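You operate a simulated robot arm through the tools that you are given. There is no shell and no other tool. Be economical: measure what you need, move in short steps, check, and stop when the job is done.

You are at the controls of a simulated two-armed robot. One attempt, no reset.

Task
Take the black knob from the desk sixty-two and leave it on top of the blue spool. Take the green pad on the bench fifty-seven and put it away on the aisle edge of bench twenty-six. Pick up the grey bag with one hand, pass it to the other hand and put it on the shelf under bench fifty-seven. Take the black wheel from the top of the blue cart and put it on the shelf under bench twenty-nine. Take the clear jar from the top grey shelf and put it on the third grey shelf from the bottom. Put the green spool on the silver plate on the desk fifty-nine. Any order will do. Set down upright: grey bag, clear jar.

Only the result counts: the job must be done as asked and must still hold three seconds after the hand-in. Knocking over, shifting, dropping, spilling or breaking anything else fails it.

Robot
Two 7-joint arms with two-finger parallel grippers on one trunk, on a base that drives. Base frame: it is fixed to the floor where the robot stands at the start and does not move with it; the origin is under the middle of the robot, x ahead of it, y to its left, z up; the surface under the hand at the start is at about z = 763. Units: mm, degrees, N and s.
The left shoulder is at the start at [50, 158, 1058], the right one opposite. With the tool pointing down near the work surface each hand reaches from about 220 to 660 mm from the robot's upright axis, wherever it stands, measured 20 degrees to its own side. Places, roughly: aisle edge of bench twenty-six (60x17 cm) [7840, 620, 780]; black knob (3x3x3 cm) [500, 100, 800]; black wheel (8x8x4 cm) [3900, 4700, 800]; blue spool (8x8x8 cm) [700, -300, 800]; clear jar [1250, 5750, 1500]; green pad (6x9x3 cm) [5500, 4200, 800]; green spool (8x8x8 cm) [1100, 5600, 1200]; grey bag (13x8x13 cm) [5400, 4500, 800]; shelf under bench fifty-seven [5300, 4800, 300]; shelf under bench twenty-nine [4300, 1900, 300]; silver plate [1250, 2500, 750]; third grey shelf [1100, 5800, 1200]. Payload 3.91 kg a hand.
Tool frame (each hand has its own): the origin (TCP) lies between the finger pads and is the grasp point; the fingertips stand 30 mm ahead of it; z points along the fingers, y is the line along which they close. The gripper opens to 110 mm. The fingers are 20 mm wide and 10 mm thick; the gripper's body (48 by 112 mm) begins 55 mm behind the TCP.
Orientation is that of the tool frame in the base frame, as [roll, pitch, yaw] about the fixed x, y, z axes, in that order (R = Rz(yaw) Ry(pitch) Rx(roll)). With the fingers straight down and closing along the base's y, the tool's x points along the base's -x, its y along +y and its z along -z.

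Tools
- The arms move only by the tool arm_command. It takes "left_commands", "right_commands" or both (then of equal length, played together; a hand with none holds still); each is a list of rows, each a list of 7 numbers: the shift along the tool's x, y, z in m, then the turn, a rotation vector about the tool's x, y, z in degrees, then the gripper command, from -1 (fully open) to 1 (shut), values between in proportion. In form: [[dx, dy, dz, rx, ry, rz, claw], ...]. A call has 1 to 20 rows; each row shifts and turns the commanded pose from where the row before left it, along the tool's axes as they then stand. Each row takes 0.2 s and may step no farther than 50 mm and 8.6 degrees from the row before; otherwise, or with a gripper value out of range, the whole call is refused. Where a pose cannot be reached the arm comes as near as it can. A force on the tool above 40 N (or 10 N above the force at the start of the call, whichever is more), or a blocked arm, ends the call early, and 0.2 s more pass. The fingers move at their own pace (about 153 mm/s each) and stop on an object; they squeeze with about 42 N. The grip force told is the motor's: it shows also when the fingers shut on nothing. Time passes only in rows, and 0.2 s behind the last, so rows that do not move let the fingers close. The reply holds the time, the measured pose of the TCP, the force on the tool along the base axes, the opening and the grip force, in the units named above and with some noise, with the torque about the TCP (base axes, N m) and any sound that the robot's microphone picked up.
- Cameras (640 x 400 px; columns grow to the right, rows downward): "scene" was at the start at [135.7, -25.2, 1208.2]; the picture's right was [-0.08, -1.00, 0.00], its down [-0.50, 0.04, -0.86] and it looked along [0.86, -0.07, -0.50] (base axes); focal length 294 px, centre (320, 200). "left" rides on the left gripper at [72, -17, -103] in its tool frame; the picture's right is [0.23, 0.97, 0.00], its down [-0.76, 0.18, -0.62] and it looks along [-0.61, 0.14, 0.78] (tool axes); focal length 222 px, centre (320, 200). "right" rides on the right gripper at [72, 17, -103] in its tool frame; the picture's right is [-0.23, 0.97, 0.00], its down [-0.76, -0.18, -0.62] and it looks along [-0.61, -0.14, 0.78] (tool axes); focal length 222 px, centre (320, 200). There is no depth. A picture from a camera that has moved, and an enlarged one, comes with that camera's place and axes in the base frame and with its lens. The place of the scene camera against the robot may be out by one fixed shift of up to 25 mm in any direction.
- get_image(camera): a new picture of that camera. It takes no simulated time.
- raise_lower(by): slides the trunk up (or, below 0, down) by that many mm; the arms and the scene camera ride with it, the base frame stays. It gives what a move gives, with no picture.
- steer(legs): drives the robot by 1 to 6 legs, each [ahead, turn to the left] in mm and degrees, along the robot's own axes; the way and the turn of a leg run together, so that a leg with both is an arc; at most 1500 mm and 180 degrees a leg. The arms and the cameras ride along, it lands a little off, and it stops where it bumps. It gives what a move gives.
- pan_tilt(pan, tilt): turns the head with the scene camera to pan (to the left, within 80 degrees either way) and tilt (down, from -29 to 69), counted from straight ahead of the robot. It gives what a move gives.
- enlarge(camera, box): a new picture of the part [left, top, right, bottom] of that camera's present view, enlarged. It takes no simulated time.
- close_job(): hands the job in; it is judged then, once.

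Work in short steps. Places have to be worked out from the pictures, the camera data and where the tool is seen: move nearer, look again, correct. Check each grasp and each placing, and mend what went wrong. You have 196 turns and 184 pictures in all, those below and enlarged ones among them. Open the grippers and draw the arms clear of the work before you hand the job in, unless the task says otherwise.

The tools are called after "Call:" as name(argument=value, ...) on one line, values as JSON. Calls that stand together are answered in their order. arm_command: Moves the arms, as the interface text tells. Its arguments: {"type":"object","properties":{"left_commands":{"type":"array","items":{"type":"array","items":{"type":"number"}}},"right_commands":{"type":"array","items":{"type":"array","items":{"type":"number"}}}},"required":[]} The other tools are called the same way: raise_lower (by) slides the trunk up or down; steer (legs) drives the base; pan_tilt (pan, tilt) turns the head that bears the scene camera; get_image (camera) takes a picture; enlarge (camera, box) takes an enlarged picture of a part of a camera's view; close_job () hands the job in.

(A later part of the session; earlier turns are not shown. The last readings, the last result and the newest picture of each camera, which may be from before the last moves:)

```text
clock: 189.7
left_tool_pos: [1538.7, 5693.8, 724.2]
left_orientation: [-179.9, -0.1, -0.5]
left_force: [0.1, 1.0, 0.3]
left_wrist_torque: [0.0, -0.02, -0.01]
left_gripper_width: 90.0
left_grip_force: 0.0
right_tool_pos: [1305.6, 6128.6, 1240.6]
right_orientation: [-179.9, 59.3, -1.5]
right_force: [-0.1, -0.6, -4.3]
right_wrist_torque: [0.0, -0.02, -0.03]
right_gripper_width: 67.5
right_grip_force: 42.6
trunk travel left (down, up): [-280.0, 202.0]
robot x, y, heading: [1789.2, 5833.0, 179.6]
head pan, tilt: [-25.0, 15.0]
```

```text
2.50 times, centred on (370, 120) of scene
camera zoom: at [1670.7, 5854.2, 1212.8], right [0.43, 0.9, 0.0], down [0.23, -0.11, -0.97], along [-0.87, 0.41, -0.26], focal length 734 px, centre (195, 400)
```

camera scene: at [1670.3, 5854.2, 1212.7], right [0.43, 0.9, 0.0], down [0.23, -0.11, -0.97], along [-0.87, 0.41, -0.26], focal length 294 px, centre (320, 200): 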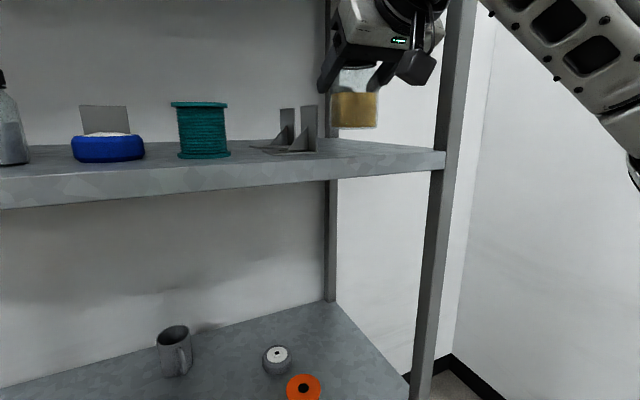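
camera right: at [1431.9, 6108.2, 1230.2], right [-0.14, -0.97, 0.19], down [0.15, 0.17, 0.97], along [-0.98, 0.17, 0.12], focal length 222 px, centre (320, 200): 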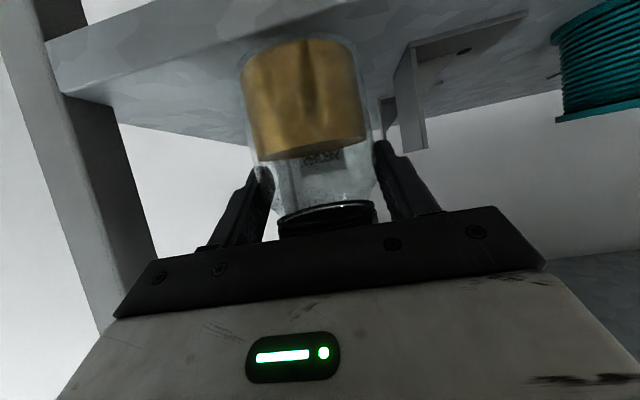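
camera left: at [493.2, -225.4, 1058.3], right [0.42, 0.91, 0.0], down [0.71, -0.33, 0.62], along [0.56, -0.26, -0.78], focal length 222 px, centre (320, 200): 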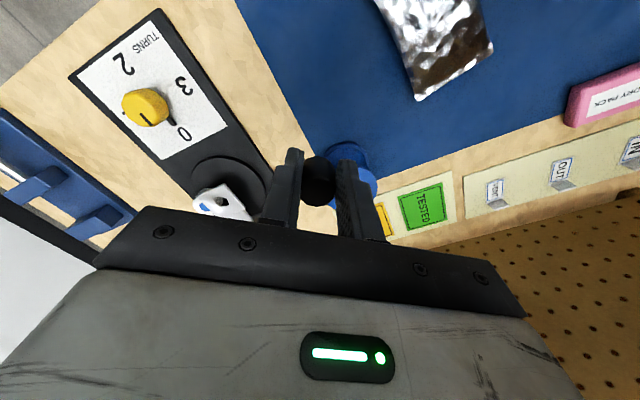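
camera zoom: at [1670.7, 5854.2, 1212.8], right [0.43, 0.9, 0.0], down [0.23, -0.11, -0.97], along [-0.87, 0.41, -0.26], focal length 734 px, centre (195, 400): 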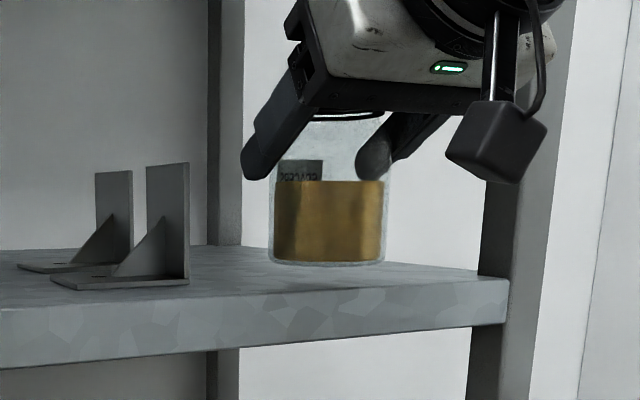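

Clear on both sides. I lower in 3–4 mm steps watching the vertical force.

Call:
arm_command(right_commands=[[0.0034, 0, 0.002, 0, 0, 0, 1], [0.0034, 0, 0.002, 0, 0, 0, 1], [0, 0, 0, 0, 0, 0, 1]])

Call:
arm_command(right_commands=[[0.0026, 0, 0.0015, 0, 0, 0, 1], [0, 0, 0, 0, 0, 0, 1]])

Call:
enlarge(camera="scene", box=[260, 40, 480, 200])

```text
clock: 190.5
left_tool_pos: [1538.5, 5692.9, 724.1]
left_orientation: [180.0, 0.1, -0.5]
left_force: [0.8, 1.0, 0.3]
left_wrist_torque: [0.02, 0.0, -0.01]
left_gripper_width: 90.0
left_grip_force: 0.1
right_tool_pos: [1307.4, 6129.0, 1232.5]
right_orientation: [-179.9, 59.2, -1.4]
right_force: [0.1, 0.1, -2.7]
right_wrist_torque: [0.04, 0.04, 0.0]
right_gripper_width: 67.2
right_grip_force: 42.0
trunk travel left (down, up): [-280.0, 202.0]
robot x, y, heading: [1789.7, 5831.4, 179.5]
head pan, tilt: [-25.0, 15.0]
```

```text
clock: 191.1
left_tool_pos: [1537.4, 5694.1, 724.8]
left_orientation: [180.0, 0.0, -0.5]
left_force: [-0.3, 0.1, -0.3]
left_wrist_torque: [0.0, -0.03, -0.01]
left_gripper_width: 90.2
left_grip_force: 0.0
right_tool_pos: [1306.4, 6128.5, 1227.8]
right_orientation: [-179.8, 59.1, -1.6]
right_force: [-0.1, 0.1, -3.3]
right_wrist_torque: [0.01, -0.01, 0.01]
right_gripper_width: 67.2
right_grip_force: 42.1
trunk travel left (down, up): [-280.0, 202.0]
robot x, y, heading: [1791.5, 5831.6, 179.6]
head pan, tilt: [-25.0, 15.0]
```

```text
2.50 times, centred on (370, 120) of scene
camera zoom: at [1670.7, 5854.2, 1212.8], right [0.43, 0.9, 0.0], down [0.23, -0.11, -0.97], along [-0.87, 0.41, -0.26], focal length 734 px, centre (195, 400)
```

zoom: 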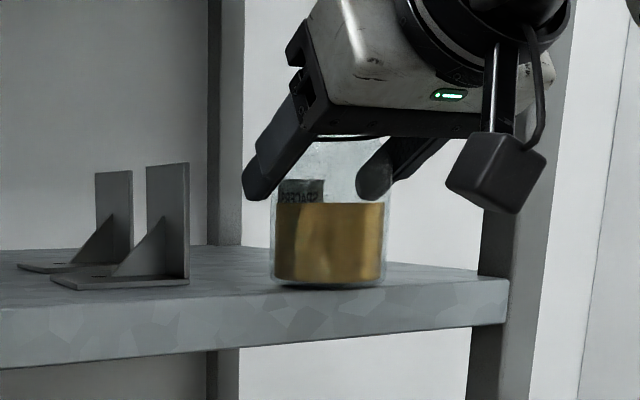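

Nearly touching (shadow under the base). I continue in 2 mm steps.

Call:
arm_command(right_commands=[[0.0017, 0, 0.001, 0, 0, 0, 1], [0, 0, 0, 0, 0, 0, 1]])

Call:
arm_command(right_commands=[[0.0017, 0, 0.001, 0, 0, 0, 1], [0, 0, 0, 0, 0, 0, 1]])

Call:
enlarge(camera="scene", box=[260, 40, 480, 200])

```text
clock: 191.7
left_tool_pos: [1538.0, 5693.8, 725.4]
left_orientation: [-179.9, 0.0, -0.6]
left_force: [-0.6, 0.0, -0.1]
left_wrist_torque: [0.0, 0.0, -0.04]
left_gripper_width: 90.0
left_grip_force: 0.1
right_tool_pos: [1306.0, 6130.2, 1227.6]
right_orientation: [-179.7, 59.3, -1.5]
right_force: [-1.0, 0.4, -3.3]
right_wrist_torque: [-0.02, 0.04, 0.02]
right_gripper_width: 66.8
right_grip_force: 42.7
trunk travel left (down, up): [-280.0, 202.0]
robot x, y, heading: [1787.8, 5834.3, 179.4]
head pan, tilt: [-25.0, 15.0]
```

```text
clock: 192.3
left_tool_pos: [1539.7, 5693.1, 725.7]
left_orientation: [-180.0, 0.1, -0.6]
left_force: [0.1, 0.1, -0.3]
left_wrist_torque: [-0.01, 0.02, 0.0]
left_gripper_width: 90.1
left_grip_force: 0.1
right_tool_pos: [1308.7, 6129.9, 1229.5]
right_orientation: [180.0, 59.7, -1.6]
right_force: [-5.5, 2.2, 12.7]
right_wrist_torque: [-0.28, 0.16, -0.07]
right_gripper_width: 67.4
right_grip_force: 42.1
trunk travel left (down, up): [-280.0, 202.0]
robot x, y, heading: [1789.7, 5831.1, 179.7]
head pan, tilt: [-25.0, 15.0]
```

```text
2.50 times, centred on (370, 120) of scene
camera zoom: at [1671.1, 5853.9, 1213.1], right [0.43, 0.9, 0.0], down [0.23, -0.11, -0.97], along [-0.87, 0.42, -0.26], focal length 734 px, centre (195, 400)
```

zoom: 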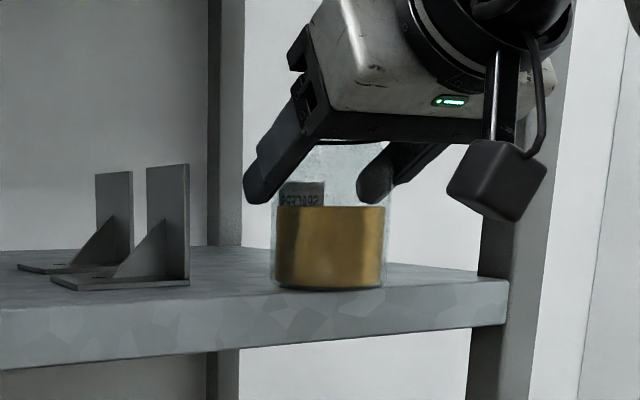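

Contact confirmed. I ease off, open to ~85 mm and withdraw along the tool axis.

Call:
arm_command(right_commands=[[-0.001, 0, -0.0006, 0, 0, 0, 1], [0, 0, 0, 0, 0, 0, -0.5], [0, 0, 0, 0, 0, 0, -0.5], [0, 0, -0.03, 0, 0, 0, -0.5], [0, 0, -0.045, 0, 0, 0, -0.5], [0, 0, -0.045, 0, 0, 0, -0.5], [0, 0, -0.03, 0, 0, 0, -0.5]])

Call:
get_image(camera="scene")

```text
clock: 193.9
left_tool_pos: [1538.4, 5693.2, 724.6]
left_orientation: [180.0, 0.1, -0.5]
left_force: [-0.1, 0.1, -0.5]
left_wrist_torque: [-0.02, 0.0, -0.02]
left_gripper_width: 90.4
left_grip_force: 0.0
right_tool_pos: [1436.0, 6124.9, 1304.8]
right_orientation: [-179.8, 59.3, -1.5]
right_force: [-0.1, 0.3, -0.8]
right_wrist_torque: [0.0, 0.02, 0.03]
right_gripper_width: 82.5
right_grip_force: 0.0
trunk travel left (down, up): [-280.0, 202.0]
robot x, y, heading: [1789.2, 5835.7, 179.4]
head pan, tilt: [-25.0, 15.0]
```

```text
125 pictures are left
camera scene: at [1671.3, 5854.0, 1212.9], right [0.43, 0.9, 0.0], down [0.23, -0.11, -0.97], along [-0.87, 0.42, -0.26], focal length 294 px, centre (320, 200)
```

scene: 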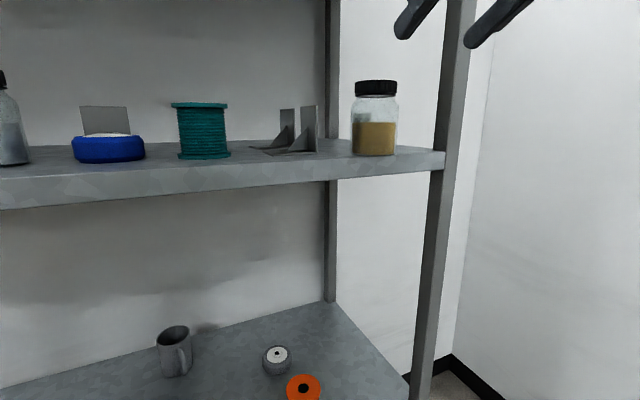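

Jar stands upright on the third shelf. Next the green spool with the left hand: I back off, raise the trunk, tuck the right arm, and lift the left hand with a 25° tilt.

Call:
steer(legs=[[-220, 0]])

Call:
raise_lower(by=150)

Call:
arm_command(left_commands=[[0, 0, 0, 0, -6.25, 0, -1], [0, 0, 0, 0, -6.25, 0, -1], [0, 0, 0, 0, -6.25, 0, -1], [0, 0, 0, 0, -6.25, 0, -1], [-0.019, 0, -0.0408, 0, 0, 0, -1], [-0.019, 0, -0.0408, 0, 0, 0, -1], [-0.019, 0, -0.0408, 0, 0, 0, -1], [-0.019, 0, -0.0408, 0, 0, 0, -1], [-0.019, 0, -0.0408, 0, 0, 0, -1], [-0.019, 0, -0.0408, 0, 0, 0, -1], [-0.019, 0, -0.0408, 0, 0, 0, -1], [-0.019, 0, -0.0408, 0, 0, 0, -1], [-0.019, 0, -0.0408, 0, 0, 0, -1], [-0.019, 0, -0.0408, 0, 0, 0, -1]], right_commands=[[0.02, 0, -0.035, 0, 0, 0, 0], [0.02, 0, -0.035, 0, 0, 0, 0], [0.02, 0, 0, 0, 7, 0, 0], [0.02, 0, 0, 0, 7, 0, 0], [0.02, 0, 0, 0, 7, 0, 0], [0.02, 0, 0, 0, 7, 0, 0], [0, 0, 0.04, 0, 0, 0, 0], [0, 0, 0.04, 0, 0, 0, 0], [0, 0, 0.04, 0, 0, 0, 0], [0, 0, 0.04, 0, 0, 0, 0], [0, 0, 0, 0, 0, 0, 0], [0, 0, 0, 0, 0, 0, 0], [0, 0, 0, 0, 0, 0, 0], [0, 0, 0, 0, 0, 0, 0]])

Call:
get_image(camera="left")

```text
clock: 195.6
left_tool_pos: [1758.3, 5691.8, 724.0]
left_orientation: [-180.0, 0.0, -0.8]
left_force: [0.7, -0.4, 0.0]
left_wrist_torque: [-0.03, 0.04, -0.04]
left_gripper_width: 90.4
left_grip_force: 0.0
right_tool_pos: [1658.5, 6124.9, 1304.7]
right_orientation: [-179.8, 59.4, -1.7]
right_force: [-0.9, 0.3, 0.2]
right_wrist_torque: [-0.01, 0.0, -0.03]
right_gripper_width: 82.3
right_grip_force: 0.1
trunk travel left (down, up): [-280.0, 202.0]
robot x, y, heading: [2010.8, 5825.5, 179.4]
head pan, tilt: [-25.0, 15.0]
```

```text
clock: 197.3
left_tool_pos: [1759.9, 5692.8, 874.3]
left_orientation: [-180.0, 0.0, -0.9]
left_force: [0.1, -0.1, 0.3]
left_wrist_torque: [-0.04, 0.01, 0.01]
left_gripper_width: 89.9
left_grip_force: 0.0
right_tool_pos: [1658.7, 6125.0, 1455.1]
right_orientation: [-179.8, 59.3, -1.7]
right_force: [0.2, 0.1, 0.5]
right_wrist_torque: [0.03, 0.0, 0.01]
right_gripper_width: 82.5
right_grip_force: 0.0
trunk travel left (down, up): [-430.0, 52.0]
robot x, y, heading: [2009.5, 5829.1, 179.3]
head pan, tilt: [-25.0, 15.0]
```

```text
clock: 200.3
left_tool_pos: [1697.6, 5736.0, 1288.3]
left_orientation: [180.0, 25.0, -0.8]
left_force: [-0.6, 0.6, -0.2]
left_wrist_torque: [0.0, -0.04, 0.01]
left_gripper_width: 110.2
left_grip_force: 0.0
left hand out of reach, approached as far as the arm can: row 3, 4, 5, 6, 7, 8
right_tool_pos: [1680.9, 6105.5, 1243.7]
right_orientation: [-179.9, 31.3, -1.9]
right_force: [0.6, -0.4, 0.4]
right_wrist_torque: [0.0, 0.03, 0.02]
right_gripper_width: 55.1
right_grip_force: 0.1
right hand out of reach, approached as far as the arm can: row 5, 6
trunk travel left (down, up): [-430.0, 52.0]
robot x, y, heading: [2011.8, 5829.1, 179.4]
head pan, tilt: [-25.0, 15.0]
```

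```text
124 pictures are left
camera left: at [1807.3, 5753.1, 1352.0], right [0.19, -0.98, -0.1], down [-0.43, -0.17, 0.89], along [-0.88, -0.13, -0.45], focal length 222 px, centre (320, 200)
```

left: 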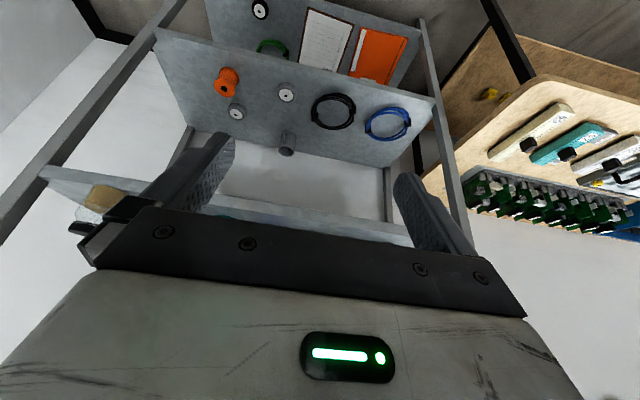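

Left hand is up and tilted. I drive to about (1800, 5690) facing the shelf.

Call:
steer(legs=[[0, 34.3], [254, 0], [0, -33.7]])

Call:
pan_tilt(pan=15, tilt=20)

Call:
get_image(camera="left")

Call:
get_image(camera="scene")

```text
clock: 205.4
left_tool_pos: [1485.6, 5592.6, 1288.7]
left_orientation: [179.9, 25.1, 0.0]
left_force: [-0.2, 0.0, 0.5]
left_wrist_torque: [-0.03, -0.01, -0.03]
left_gripper_width: 110.0
left_grip_force: 0.0
right_tool_pos: [1465.8, 5963.3, 1243.5]
right_orientation: [-179.9, 31.2, -1.1]
right_force: [0.5, 0.2, 0.6]
right_wrist_torque: [-0.01, 0.0, 0.01]
right_gripper_width: 55.1
right_grip_force: 0.1
trunk travel left (down, up): [-430.0, 52.0]
robot x, y, heading: [1804.0, 5692.8, -180.1]
head pan, tilt: [-25.0, 15.0]
```

```text
clock: 206.4
left_tool_pos: [1487.4, 5592.6, 1289.1]
left_orientation: [180.0, 25.1, -0.1]
left_force: [0.1, 0.3, 0.0]
left_wrist_torque: [0.01, -0.02, 0.0]
left_gripper_width: 109.9
left_grip_force: 0.1
right_tool_pos: [1466.5, 5963.5, 1243.5]
right_orientation: [-180.0, 31.3, -1.1]
right_force: [0.0, 0.3, 0.5]
right_wrist_torque: [-0.02, 0.0, -0.01]
right_gripper_width: 55.1
right_grip_force: 0.0
trunk travel left (down, up): [-430.0, 52.0]
robot x, y, heading: [1801.2, 5690.3, -179.8]
head pan, tilt: [15.0, 20.0]
```

```text
123 pictures are left
camera left: at [1596.5, 5611.5, 1351.5], right [0.21, -0.97, -0.1], down [-0.43, -0.18, 0.89], along [-0.88, -0.14, -0.45], focal length 222 px, centre (320, 200)
```

left: 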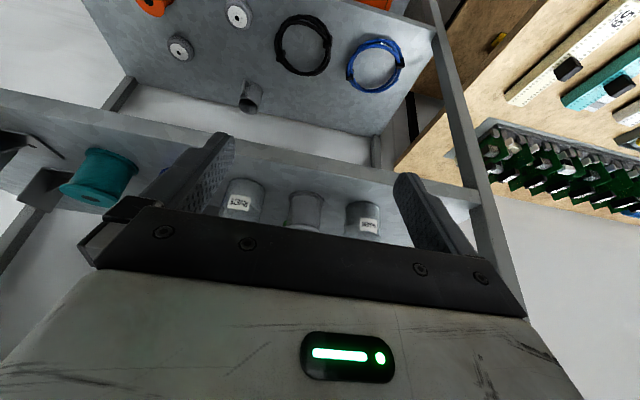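

```text
122 pictures are left
camera scene: at [1675.7, 5648.4, 1354.7], right [-0.26, 0.97, 0.0], down [0.33, 0.09, -0.94], along [-0.91, -0.24, -0.34], focal length 294 px, centre (320, 200)
```

scene: 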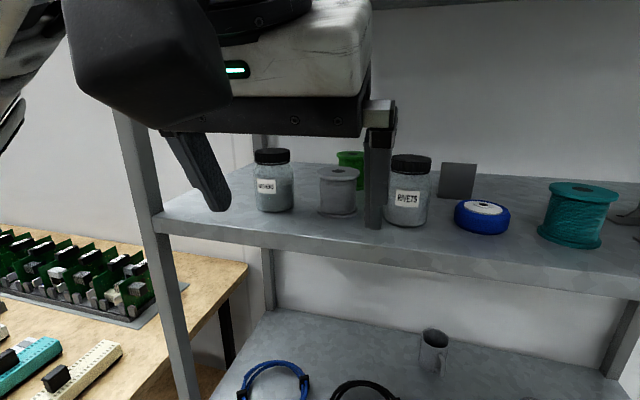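

Left camera gives the gap between the two labelled jars as y≈5526–5659, grey spool at y≈5584, green spool behind it. I drive 60 mm closer and advance the hand over the front row at z≈1288.

Call:
steer(legs=[[60, 0]])

Call:
arm_command(left_commands=[[0, 0, 0, 0, -5, 0, -0.64], [-0.0303, 0, 0.0175, 0, 0, 0, -0.64], [-0.0303, 0, 0.0175, 0, 0, 0, -0.64], [-0.0303, 0, 0.0175, 0, 0, 0, -0.64], [0, 0, 0, 0, 0, 0, -0.64]])

Call:
get_image(camera="left")

Call:
get_image(camera="scene")

```text
clock: 207.4
left_tool_pos: [1427.8, 5594.2, 1288.0]
left_orientation: [180.0, 25.0, -0.1]
left_force: [-0.1, -0.5, -0.2]
left_wrist_torque: [-0.01, 0.02, 0.01]
left_gripper_width: 110.2
left_grip_force: 0.1
right_tool_pos: [1406.8, 5963.5, 1243.6]
right_orientation: [-179.9, 31.1, -1.1]
right_force: [-0.4, -0.4, -0.3]
right_wrist_torque: [0.01, 0.01, 0.0]
right_gripper_width: 55.0
right_grip_force: 0.1
trunk travel left (down, up): [-430.0, 52.0]
robot x, y, heading: [1739.5, 5691.1, -179.7]
head pan, tilt: [15.0, 20.0]
```

```text
clock: 208.6
left_tool_pos: [1322.5, 5595.7, 1289.8]
left_orientation: [-180.0, 30.1, -0.1]
left_force: [0.1, 0.2, 0.5]
left_wrist_torque: [0.02, 0.0, 0.01]
left_gripper_width: 90.1
left_grip_force: 0.0
right_tool_pos: [1407.5, 5962.8, 1243.4]
right_orientation: [-179.9, 31.3, -1.1]
right_force: [0.4, -0.3, 0.0]
right_wrist_torque: [0.03, 0.01, 0.05]
right_gripper_width: 55.1
right_grip_force: 0.0
trunk travel left (down, up): [-430.0, 52.0]
robot x, y, heading: [1739.3, 5693.7, -179.8]
head pan, tilt: [15.0, 20.0]
```

```text
121 pictures are left
camera left: at [1437.1, 5614.6, 1342.7], right [0.19, -0.97, -0.11], down [-0.35, -0.18, 0.92], along [-0.92, -0.14, -0.37], focal length 222 px, centre (320, 200)
```

left: 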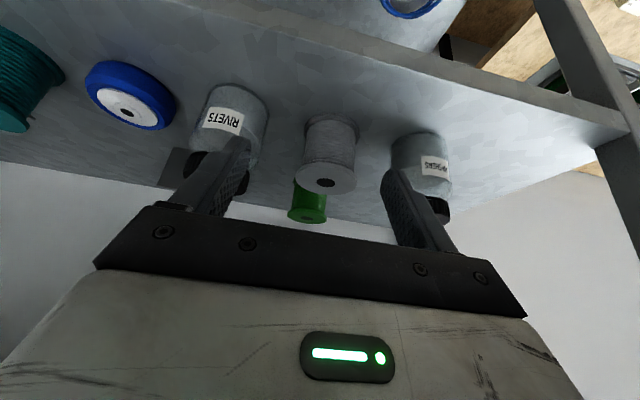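

```text
120 pictures are left
camera scene: at [1617.0, 5648.5, 1354.8], right [-0.26, 0.97, 0.0], down [0.33, 0.09, -0.94], along [-0.91, -0.24, -0.34], focal length 294 px, centre (320, 200)
```

scene: 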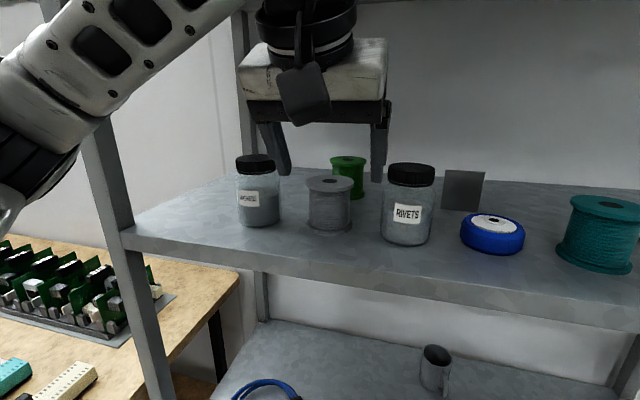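

Green spool is at about (1047, 5575), top ≈1228; grey spool top ≈1226 at x≈1206. I tuck the right hand back, drive 40 mm, and pass the left hand over the grey spool at z≈1278.

Call:
arm_command(right_commands=[[0.0343, 0, -0.0206, 0, 0, 0, 0], [0.0343, 0, -0.0206, 0, 0, 0, 0]])

Call:
steer(legs=[[40, 0]])

Call:
arm_command(left_commands=[[-0.031, 0.006, 0.023, 0, 0, 0, -0.64], [-0.031, 0.006, 0.023, 0, 0, 0, -0.64], [-0.031, 0.005, 0.019, 0, 0, 0, -0.64], [0, 0, 0, 0, 0, 0, -0.64]])

Call:
get_image(camera="left")

Call:
get_image(camera="scene")

```text
clock: 209.2
left_tool_pos: [1323.1, 5597.6, 1290.1]
left_orientation: [180.0, 30.1, -0.1]
left_force: [0.1, -0.3, 0.2]
left_wrist_torque: [-0.02, 0.0, 0.02]
left_gripper_width: 90.0
left_grip_force: 0.0
right_tool_pos: [1486.3, 5962.2, 1243.3]
right_orientation: [-179.8, 31.3, -1.2]
right_force: [0.9, 0.1, 0.2]
right_wrist_torque: [0.01, 0.05, 0.03]
right_gripper_width: 54.8
right_grip_force: 0.0
trunk travel left (down, up): [-430.0, 52.0]
robot x, y, heading: [1740.8, 5690.6, -180.4]
head pan, tilt: [15.0, 20.0]
```

```text
clock: 210.1
left_tool_pos: [1282.4, 5596.6, 1288.9]
left_orientation: [180.0, 30.0, -0.1]
left_force: [-1.0, -0.3, -0.9]
left_wrist_torque: [0.01, 0.0, -0.01]
left_gripper_width: 90.5
left_grip_force: 0.1
right_tool_pos: [1444.8, 5962.7, 1242.2]
right_orientation: [-179.9, 31.1, -1.1]
right_force: [-0.4, 0.2, -0.5]
right_wrist_torque: [0.0, -0.05, 0.0]
right_gripper_width: 55.0
right_grip_force: 0.1
trunk travel left (down, up): [-430.0, 52.0]
robot x, y, heading: [1700.9, 5693.8, -180.1]
head pan, tilt: [15.0, 20.0]
```

```text
clock: 211.1
left_tool_pos: [1169.9, 5582.1, 1279.4]
left_orientation: [-180.0, 30.1, -0.1]
left_force: [0.0, 0.7, 0.7]
left_wrist_torque: [0.0, -0.01, -0.01]
left_gripper_width: 90.0
left_grip_force: 0.1
right_tool_pos: [1445.7, 5961.9, 1243.5]
right_orientation: [-179.9, 31.3, -1.1]
right_force: [0.2, -0.1, 0.0]
right_wrist_torque: [-0.03, -0.02, -0.03]
right_gripper_width: 55.2
right_grip_force: 0.0
trunk travel left (down, up): [-430.0, 52.0]
robot x, y, heading: [1698.7, 5689.2, -179.8]
head pan, tilt: [15.0, 20.0]
```

```text
119 pictures are left
camera left: at [1284.1, 5600.0, 1332.1], right [0.19, -0.97, -0.11], down [-0.35, -0.18, 0.92], along [-0.92, -0.14, -0.37], focal length 222 px, centre (320, 200)
```

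left: 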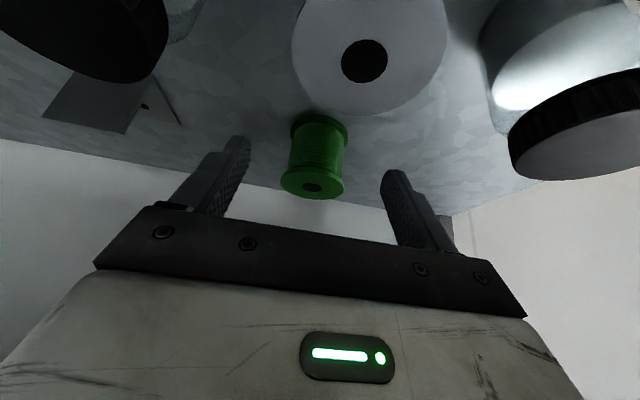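

```text
118 pictures are left
camera scene: at [1577.0, 5648.4, 1354.8], right [-0.26, 0.97, 0.0], down [0.33, 0.09, -0.94], along [-0.91, -0.24, -0.34], focal length 294 px, centre (320, 200)
```

scene: 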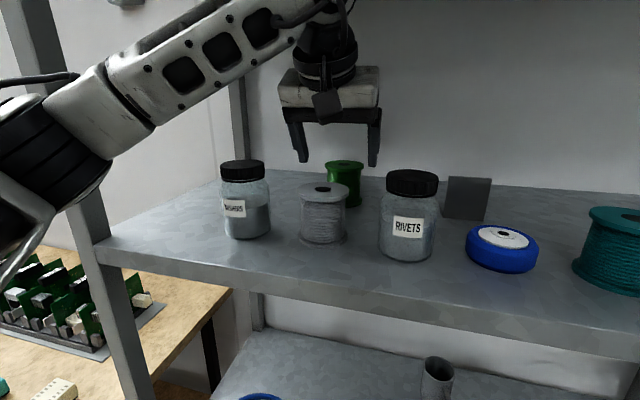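

Spool centre ≈(1060, 5578). I go over it, then descend to z≈1207.

Call:
arm_command(left_commands=[[-0.0318, 0.001, 0.0183, 0, 0, 0, -0.64], [-0.0318, 0.001, 0.0183, 0, 0, 0, -0.64], [-0.0318, 0.002, 0.0183, 0, 0, 0, -0.64], [0.012, 0, 0.0208, 0, 0, 0, -0.64], [0, 0, 0, 0, 0, 0, -0.64]])

Call:
get_image(camera="left")

Call:
get_image(camera="scene")

```text
clock: 212.3
left_tool_pos: [1060.5, 5578.0, 1256.2]
left_orientation: [180.0, 30.1, -0.2]
left_force: [0.2, 0.1, -1.0]
left_wrist_torque: [-0.01, -0.05, -0.02]
left_gripper_width: 90.1
left_grip_force: 0.0
right_tool_pos: [1446.1, 5963.0, 1242.3]
right_orientation: [-180.0, 31.2, -1.2]
right_force: [-0.1, 0.0, -0.1]
right_wrist_torque: [-0.03, 0.04, 0.01]
right_gripper_width: 55.1
right_grip_force: 0.0
trunk travel left (down, up): [-430.0, 52.0]
robot x, y, heading: [1703.8, 5689.5, -180.0]
head pan, tilt: [15.0, 20.0]
```

```text
117 pictures are left
camera left: at [1174.8, 5596.1, 1309.0], right [0.19, -0.97, -0.11], down [-0.35, -0.18, 0.92], along [-0.92, -0.14, -0.37], focal length 222 px, centre (320, 200)
```

left: 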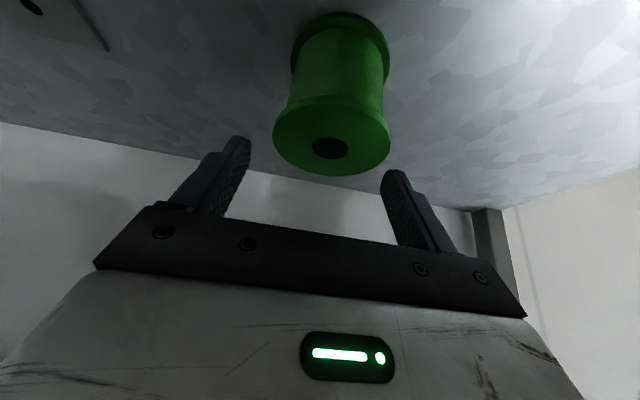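

```text
116 pictures are left
camera scene: at [1576.8, 5649.0, 1354.7], right [-0.26, 0.97, 0.0], down [0.33, 0.09, -0.94], along [-0.91, -0.24, -0.34], focal length 294 px, centre (320, 200)
```

scene: 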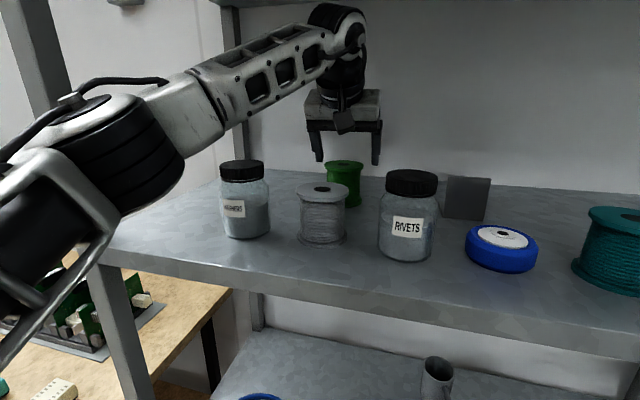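

Well centred (1059, 5576). I descend to z≈1208 and close.

Call:
arm_command(left_commands=[[0.008, 0.001, 0.0139, 0, 0, 0, -0.64], [0.008, 0, 0.0139, 0, 0, 0, -0.64], [0.008, 0, 0.0139, 0, 0, 0, -0.64], [0, 0, 0, 0, 0, 0, -0.64], [0, 0, 0, 0, 0, 0, 1], [0, 0, 0, 0, 0, 0, 1], [0, 0, 0, 0, 0, 0, 1]])

Call:
get_image(camera="left")

```text
clock: 213.9
left_tool_pos: [1061.1, 5576.6, 1206.5]
left_orientation: [-179.9, 30.2, -0.2]
left_force: [1.4, -0.8, 0.3]
left_wrist_torque: [0.09, 0.01, 0.01]
left_gripper_width: 69.3
left_grip_force: 41.8
right_tool_pos: [1446.3, 5963.3, 1242.9]
right_orientation: [-179.9, 31.2, -1.2]
right_force: [0.1, 0.8, -0.5]
right_wrist_torque: [0.01, 0.0, -0.02]
right_gripper_width: 55.3
right_grip_force: 0.0
trunk travel left (down, up): [-430.0, 52.0]
robot x, y, heading: [1704.2, 5692.7, -180.1]
head pan, tilt: [15.0, 20.0]
```

```text
115 pictures are left
camera left: at [1175.4, 5594.5, 1260.7], right [0.19, -0.97, -0.11], down [-0.35, -0.18, 0.92], along [-0.92, -0.14, -0.37], focal length 222 px, centre (320, 200)
```

left: 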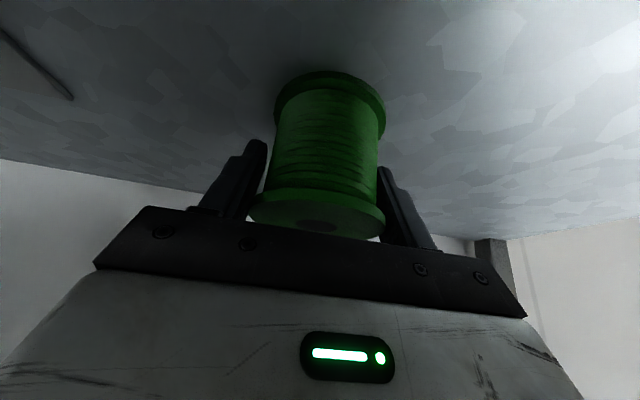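

Gripped. I lift 84 mm, then shift 13 mm to +y to centre between the jars, and check.

Call:
arm_command(left_commands=[[-0.0105, 0, -0.0182, 0, 0, 0, 1], [-0.0105, 0, -0.0182, 0, 0, 0, 1], [-0.0105, 0, -0.0182, 0, 0, 0, 1], [-0.0105, -0.006, -0.0182, 0, 0, 0, 1], [0, -0.007, 0, 0, 0, 0, 1], [0, 0, 0, 0, 0, 0, 1]])

Call:
get_image(camera="scene")

Call:
get_image(camera="left")

```text
clock: 215.3
left_tool_pos: [1059.8, 5588.8, 1291.6]
left_orientation: [180.0, 30.0, -0.1]
left_force: [-1.3, -0.4, -3.6]
left_wrist_torque: [0.04, 0.03, 0.0]
left_gripper_width: 69.5
left_grip_force: 42.2
right_tool_pos: [1446.7, 5962.5, 1244.0]
right_orientation: [-179.9, 31.2, -1.0]
right_force: [-0.2, 0.0, 1.0]
right_wrist_torque: [0.04, 0.04, -0.01]
right_gripper_width: 54.8
right_grip_force: 0.0
trunk travel left (down, up): [-430.0, 52.0]
robot x, y, heading: [1699.7, 5690.2, -180.0]
head pan, tilt: [15.0, 20.0]
```

```text
114 pictures are left
camera scene: at [1576.5, 5648.5, 1354.7], right [-0.26, 0.97, 0.0], down [0.33, 0.09, -0.94], along [-0.91, -0.24, -0.34], focal length 294 px, centre (320, 200)
```

scene: 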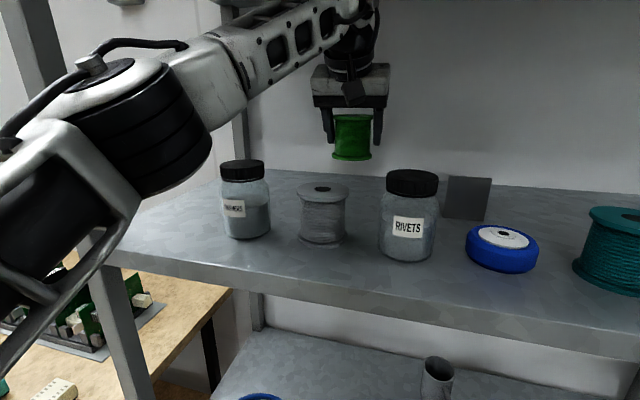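

```text
113 pictures are left
camera left: at [1174.5, 5606.6, 1344.5], right [0.19, -0.97, -0.11], down [-0.35, -0.18, 0.92], along [-0.92, -0.14, -0.37], focal length 222 px, centre (320, 200)
```

left: 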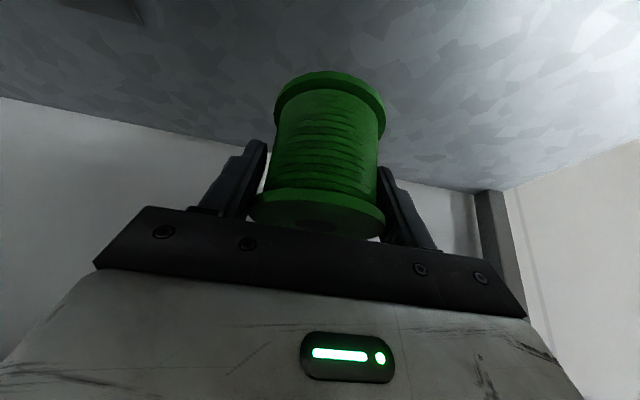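

Held level, bottom ≈20 mm above the grey spool's top. I back the robot straight out.

Call:
steer(legs=[[-450, 0]])

Call:
get_image(camera="scene")

```text
clock: 218.0
left_tool_pos: [1512.8, 5587.2, 1291.9]
left_orientation: [180.0, 30.1, 0.1]
left_force: [-0.1, 0.3, -2.7]
left_wrist_torque: [0.01, -0.01, 0.03]
left_gripper_width: 69.7
left_grip_force: 41.5
right_tool_pos: [1897.6, 5962.0, 1242.2]
right_orientation: [180.0, 31.2, -1.0]
right_force: [-0.3, -0.2, 0.5]
right_wrist_torque: [-0.01, 0.03, -0.01]
right_gripper_width: 55.0
right_grip_force: 0.1
trunk travel left (down, up): [-430.0, 52.0]
robot x, y, heading: [2154.6, 5694.4, -179.6]
head pan, tilt: [15.0, 20.0]
```

```text
112 pictures are left
camera scene: at [2029.3, 5648.9, 1354.7], right [-0.26, 0.96, 0.0], down [0.33, 0.09, -0.94], along [-0.91, -0.25, -0.34], focal length 294 px, centre (320, 200)
```

scene: 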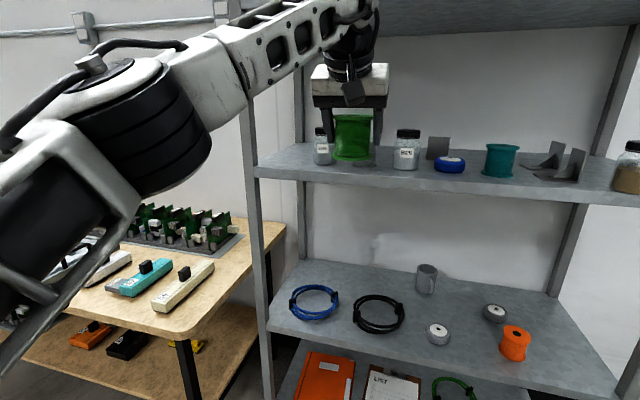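

Clear of the shelf with the spool. I draw the left hand in a bit and drive back toward the aisle point (3150, 3600).

Call:
arm_command(left_commands=[[0.039, 0, -0.0225, 0, 0, 0, 1], [0.039, 0, -0.0225, 0, 0, 0, 1], [0.039, 0, -0.0225, 0, 0, 0, 1], [0.039, 0, -0.0225, 0, 0, 0, 1]])

Call:
steer(legs=[[0, 115], [1150, 0], [1150, 0], [0, -25.4]])

Call:
pan_tilt(pan=0, tilt=20)

Call:
get_image(camera="scene")

```text
clock: 219.0
left_tool_pos: [1694.2, 5587.2, 1292.7]
left_orientation: [-180.0, 30.1, 0.2]
left_force: [-0.3, 0.6, -3.8]
left_wrist_torque: [0.03, -0.01, 0.02]
left_gripper_width: 69.4
left_grip_force: 42.3
right_tool_pos: [1897.1, 5963.1, 1243.6]
right_orientation: [-179.8, 31.3, -0.9]
right_force: [-0.3, 0.3, 0.1]
right_wrist_torque: [-0.02, -0.04, -0.01]
right_gripper_width: 55.3
right_grip_force: 0.1
trunk travel left (down, up): [-430.0, 52.0]
robot x, y, heading: [2154.8, 5692.2, -179.7]
head pan, tilt: [15.0, 20.0]
```

```text
clock: 236.5
left_tool_pos: [3369.7, 3204.3, 1292.5]
left_orientation: [179.9, 30.2, 94.0]
left_force: [0.2, -0.6, -3.4]
left_wrist_torque: [0.01, -0.01, -0.03]
left_gripper_width: 69.1
left_grip_force: 42.0
right_tool_pos: [2983.8, 3381.4, 1242.5]
right_orientation: [-179.9, 31.1, 92.9]
right_force: [0.0, -0.1, -0.1]
right_wrist_torque: [0.02, -0.03, 0.05]
right_gripper_width: 55.0
right_grip_force: 0.0
trunk travel left (down, up): [-430.0, 52.0]
robot x, y, heading: [3234.3, 3653.3, -85.9]
head pan, tilt: [15.0, 20.0]
```

```text
clock: 237.3
left_tool_pos: [3369.1, 3204.4, 1291.0]
left_orientation: [-180.0, 30.0, 93.9]
left_force: [-0.6, -1.4, -2.8]
left_wrist_torque: [-0.03, -0.01, 0.01]
left_gripper_width: 69.6
left_grip_force: 42.0
right_tool_pos: [2983.1, 3381.9, 1243.5]
right_orientation: [-179.8, 31.1, 93.0]
right_force: [0.2, -0.1, 0.2]
right_wrist_torque: [0.02, -0.04, 0.01]
right_gripper_width: 55.0
right_grip_force: 0.2
trunk travel left (down, up): [-430.0, 52.0]
robot x, y, heading: [3238.7, 3657.0, -85.9]
head pan, tilt: [0.0, 20.0]
```

```text
111 pictures are left
camera scene: at [3251.1, 3505.2, 1354.7], right [-1.0, -0.07, 0.0], down [-0.03, 0.34, -0.94], along [0.07, -0.94, -0.34], focal length 294 px, centre (320, 200)
```

scene: 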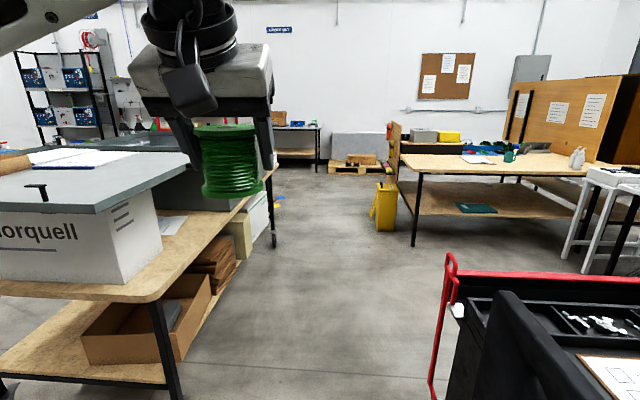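

I check the tool cart's position on my right before passing.

Call:
pan_tilt(pan=-40, tilt=35)

Call:
get_image(camera="scene")

```text
clock: 238.4
left_tool_pos: [3369.3, 3203.8, 1291.4]
left_orientation: [180.0, 30.0, 94.0]
left_force: [-0.2, -0.2, -2.4]
left_wrist_torque: [0.0, 0.03, 0.04]
left_gripper_width: 69.3
left_grip_force: 41.8
right_tool_pos: [2983.6, 3383.5, 1243.9]
right_orientation: [-180.0, 31.2, 93.0]
right_force: [0.4, -0.2, 0.1]
right_wrist_torque: [0.0, 0.02, -0.03]
right_gripper_width: 55.0
right_grip_force: 0.1
trunk travel left (down, up): [-430.0, 52.0]
robot x, y, heading: [3236.8, 3653.5, -85.9]
head pan, tilt: [-40.0, 35.0]
```

```text
110 pictures are left
camera scene: at [3192.7, 3526.6, 1330.9], right [-0.81, 0.58, 0.0], down [0.34, 0.47, -0.82], along [-0.48, -0.66, -0.57], focal length 294 px, centre (320, 200)
```

scene: 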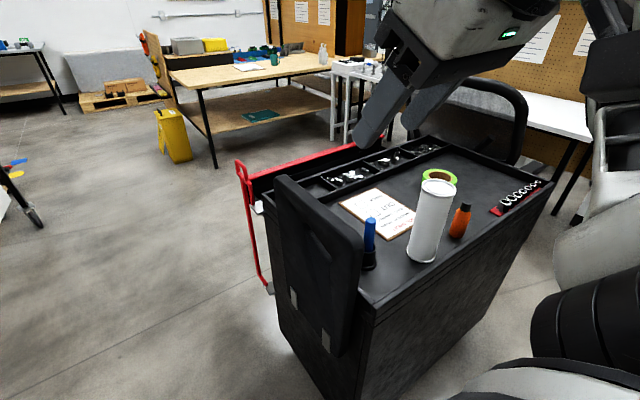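

The cart spans x≤2900, y≈2700–3260, top ≈800 mm, so x≈3260 is fine. I drive south to y≈2150 and turn west toward desk 59.

Call:
steer(legs=[[0, -4], [1480, 0], [0, -88]])

Call:
pan_tilt(pan=0, tilt=22)

Call:
get_image(camera="scene")

```text
clock: 249.9
left_tool_pos: [2767.3, 2092.4, 1291.4]
left_orientation: [-180.0, 30.1, -0.1]
left_force: [0.1, 0.1, -2.8]
left_wrist_torque: [0.0, 0.04, 0.02]
left_gripper_width: 69.3
left_grip_force: 42.2
right_tool_pos: [2972.5, 2465.1, 1242.7]
right_orientation: [-179.9, 31.2, -1.2]
right_force: [-0.2, 0.5, 0.5]
right_wrist_torque: [0.01, 0.04, 0.04]
right_gripper_width: 54.9
right_grip_force: 0.0
trunk travel left (down, up): [-430.0, 52.0]
robot x, y, heading: [3230.7, 2192.2, -179.9]
head pan, tilt: [-40.0, 35.0]
```

```text
clock: 250.9
left_tool_pos: [2766.1, 2091.9, 1292.4]
left_orientation: [180.0, 30.0, -0.1]
left_force: [0.4, 1.0, -3.0]
left_wrist_torque: [0.02, -0.03, 0.0]
left_gripper_width: 69.5
left_grip_force: 41.4
right_tool_pos: [2972.7, 2464.7, 1243.6]
right_orientation: [-179.8, 31.1, -1.2]
right_force: [-0.2, 0.1, -0.7]
right_wrist_torque: [0.02, 0.01, 0.02]
right_gripper_width: 54.9
right_grip_force: 0.0
trunk travel left (down, up): [-430.0, 52.0]
robot x, y, heading: [3228.7, 2192.6, -180.2]
head pan, tilt: [0.0, 22.0]
```

```text
109 pictures are left
camera scene: at [3100.3, 2175.6, 1351.4], right [0.0, 1.0, 0.0], down [0.38, 0.0, -0.93], along [-0.93, 0.0, -0.38], focal length 294 px, centre (320, 200)
```

scene: 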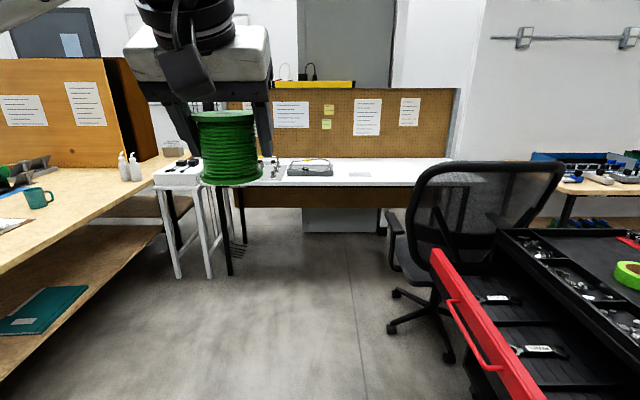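

I look closer at the desk top.

Call:
enlarge(camera="scene", box=[150, 130, 470, 230])

```text
2.00 times, centred on (310, 180) of scene
camera zoom: at [3100.3, 2175.6, 1351.4], right [0.0, 1.0, 0.0], down [0.38, 0.0, -0.93], along [-0.93, 0.0, -0.38], focal length 587 px, centre (340, 240)
```

zoom: 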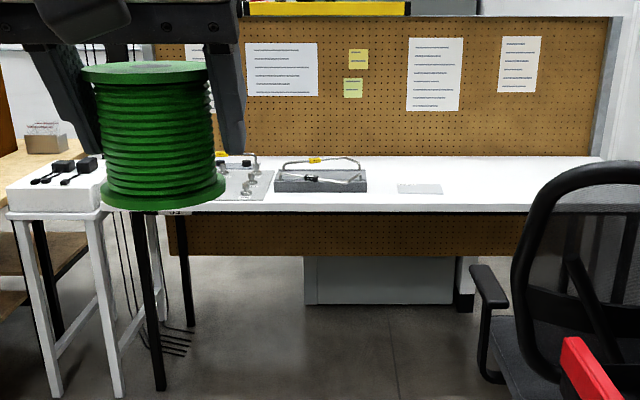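

The silver plate lies near (1200, 2447) on the white desk. I drive west to x≈1850 and re-measure.

Call:
steer(legs=[[1370, 0], [0, -38]])

Call:
pan_tilt(pan=20, tilt=30)

Call:
get_image(camera="scene")

Call:
get_image(camera="left")

```text
clock: 259.5
left_tool_pos: [1429.4, 2362.9, 1291.5]
left_orientation: [179.9, 30.1, -36.1]
left_force: [0.0, 0.0, -2.8]
left_wrist_torque: [-0.01, -0.02, 0.01]
left_gripper_width: 69.1
left_grip_force: 42.5
right_tool_pos: [1816.0, 2543.3, 1243.0]
right_orientation: [-179.9, 31.3, -36.9]
right_force: [0.4, 0.7, -0.1]
right_wrist_torque: [-0.01, 0.0, -0.01]
right_gripper_width: 54.7
right_grip_force: 0.2
trunk travel left (down, up): [-430.0, 52.0]
robot x, y, heading: [1862.7, 2176.5, 144.2]
head pan, tilt: [0.0, 22.0]
```

```text
clock: 260.4
left_tool_pos: [1429.3, 2363.0, 1290.3]
left_orientation: [-180.0, 30.0, -36.0]
left_force: [-0.6, -0.6, -3.8]
left_wrist_torque: [0.01, -0.01, -0.01]
left_gripper_width: 69.3
left_grip_force: 41.8
right_tool_pos: [1814.5, 2544.1, 1244.1]
right_orientation: [-179.8, 31.3, -36.9]
right_force: [0.4, 0.7, -0.3]
right_wrist_torque: [0.0, -0.01, -0.01]
right_gripper_width: 55.1
right_grip_force: 0.0
trunk travel left (down, up): [-430.0, 52.0]
robot x, y, heading: [1865.0, 2171.5, 144.0]
head pan, tilt: [20.0, 30.0]
```

```text
107 pictures are left
camera scene: at [1748.8, 2205.2, 1338.6], right [0.27, 0.96, 0.0], down [0.48, -0.14, -0.87], along [-0.83, 0.24, -0.5], focal length 294 px, centre (320, 200)
```

scene: 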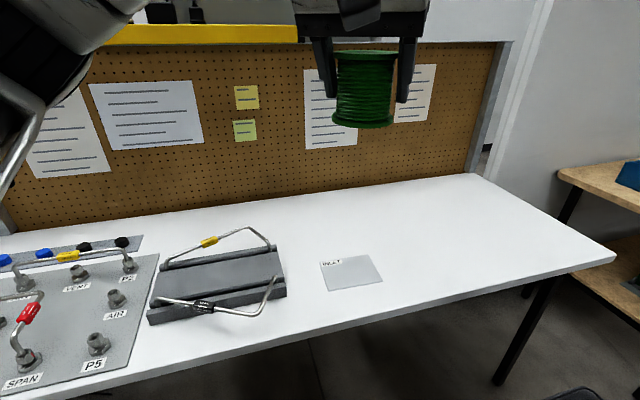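

```text
106 pictures are left
camera left: at [1532.0, 2310.9, 1344.6], right [-0.41, -0.9, -0.11], down [-0.39, 0.06, 0.92], along [-0.83, 0.42, -0.37], focal length 222 px, centre (320, 200)
```

left: 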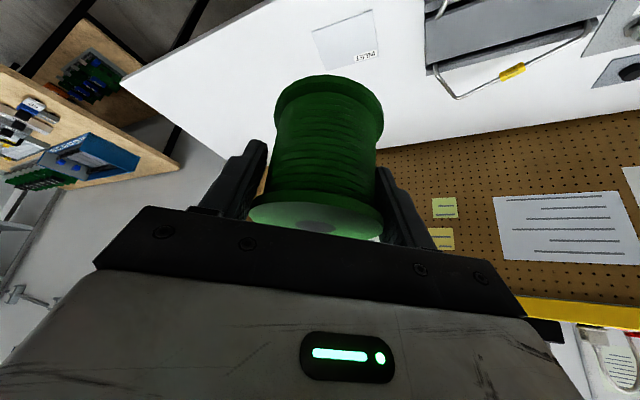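

The plate ("INLET") is at about (1198, 2461). I drive 110 mm ahead and lower the trunk 250 mm.

Call:
steer(legs=[[110, 0]])

Call:
raise_lower(by=-250)

Call:
get_image(camera="scene")

Call:
get_image(camera="left")

```text
clock: 261.6
left_tool_pos: [1337.5, 2425.3, 1291.5]
left_orientation: [-180.0, 30.1, -35.8]
left_force: [-1.1, 1.4, -3.7]
left_wrist_torque: [-0.03, 0.02, 0.01]
left_gripper_width: 69.4
left_grip_force: 41.9
right_tool_pos: [1724.0, 2609.3, 1243.9]
right_orientation: [-179.7, 31.0, -36.8]
right_force: [-1.0, 0.6, 0.7]
right_wrist_torque: [0.0, -0.03, -0.05]
right_gripper_width: 55.1
right_grip_force: 0.0
trunk travel left (down, up): [-430.0, 52.0]
robot x, y, heading: [1773.6, 2243.3, 144.5]
head pan, tilt: [20.0, 30.0]
```

```text
clock: 264.1
left_tool_pos: [1338.0, 2426.8, 1040.6]
left_orientation: [-179.9, 30.0, -35.8]
left_force: [-0.2, 0.6, -3.1]
left_wrist_torque: [-0.01, 0.0, 0.0]
left_gripper_width: 69.5
left_grip_force: 42.0
right_tool_pos: [1723.1, 2608.6, 992.6]
right_orientation: [-179.8, 31.1, -36.7]
right_force: [0.1, -0.4, -0.8]
right_wrist_torque: [-0.04, -0.04, -0.01]
right_gripper_width: 55.1
right_grip_force: 0.1
trunk travel left (down, up): [-180.0, 302.0]
robot x, y, heading: [1775.4, 2237.9, 144.6]
head pan, tilt: [20.0, 30.0]
```

```text
105 pictures are left
camera scene: at [1657.1, 2269.5, 1088.2], right [0.27, 0.96, 0.0], down [0.48, -0.13, -0.86], along [-0.83, 0.23, -0.5], focal length 294 px, centre (320, 200)
```

scene: 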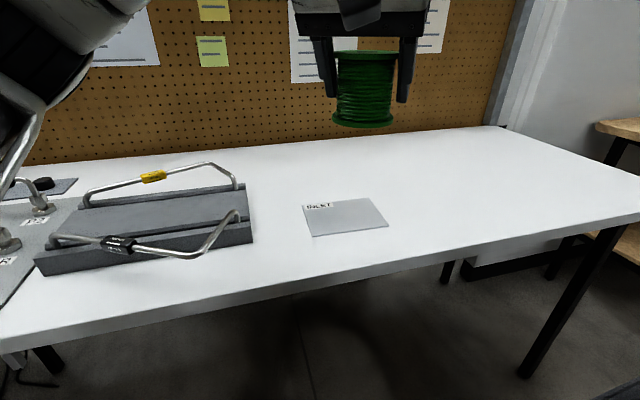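

```text
104 pictures are left
camera left: at [1440.0, 2374.5, 1093.8], right [-0.41, -0.9, -0.11], down [-0.39, 0.06, 0.92], along [-0.83, 0.42, -0.37], focal length 222 px, centre (320, 200)
```

left: 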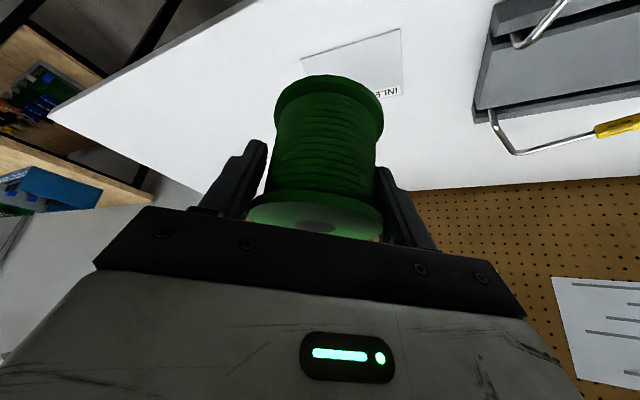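

Plate centre is (1187, 2463). I move over it, then down to z≈840.

Call:
arm_command(left_commands=[[-0.0311, 0.01475, 0.018, 0, 0, 0, 1], [-0.0311, 0.01475, 0.018, 0, 0, 0, 1], [-0.0311, 0.01475, 0.018, 0, 0, 0, 1], [-0.0311, 0.01475, 0.018, 0, 0, 0, 1], [0.02, 0, 0.03464, 0, 0, 0, 1], [0.02, 0, 0.03464, 0, 0, 0, 1], [0.02, 0, 0.03464, 0, 0, 0, 1], [0.02, 0, 0.03464, 0, 0, 0, 1], [0.02, 0, 0.03464, 0, 0, 0, 1], [0, 0, 0, 0, 0, 0, 1]])

Call:
get_image(camera="scene")

Call:
get_image(camera="left")

```text
clock: 266.3
left_tool_pos: [1187.8, 2461.8, 840.2]
left_orientation: [-179.9, 30.0, -35.8]
left_force: [-0.5, 0.1, -2.9]
left_wrist_torque: [0.02, 0.0, -0.01]
left_gripper_width: 69.1
left_grip_force: 42.2
right_tool_pos: [1723.1, 2609.3, 992.7]
right_orientation: [-179.8, 31.2, -36.6]
right_force: [0.5, -0.5, 0.7]
right_wrist_torque: [0.02, 0.02, -0.02]
right_gripper_width: 55.0
right_grip_force: 0.1
trunk travel left (down, up): [-180.0, 302.0]
robot x, y, heading: [1775.6, 2237.7, 144.7]
head pan, tilt: [20.0, 30.0]
```

```text
103 pictures are left
camera scene: at [1657.1, 2270.0, 1088.4], right [0.27, 0.96, 0.0], down [0.48, -0.14, -0.86], along [-0.83, 0.23, -0.5], focal length 294 px, centre (320, 200)
```

scene: 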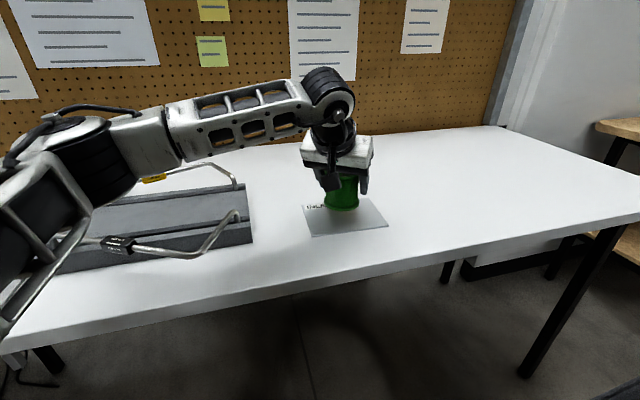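

```text
102 pictures are left
camera left: at [1289.8, 2409.7, 893.0], right [-0.41, -0.9, -0.11], down [-0.39, 0.06, 0.92], along [-0.83, 0.42, -0.37], focal length 222 px, centre (320, 200)
```

left: 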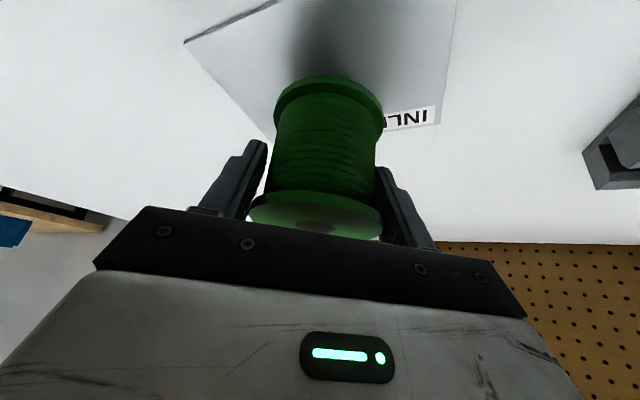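

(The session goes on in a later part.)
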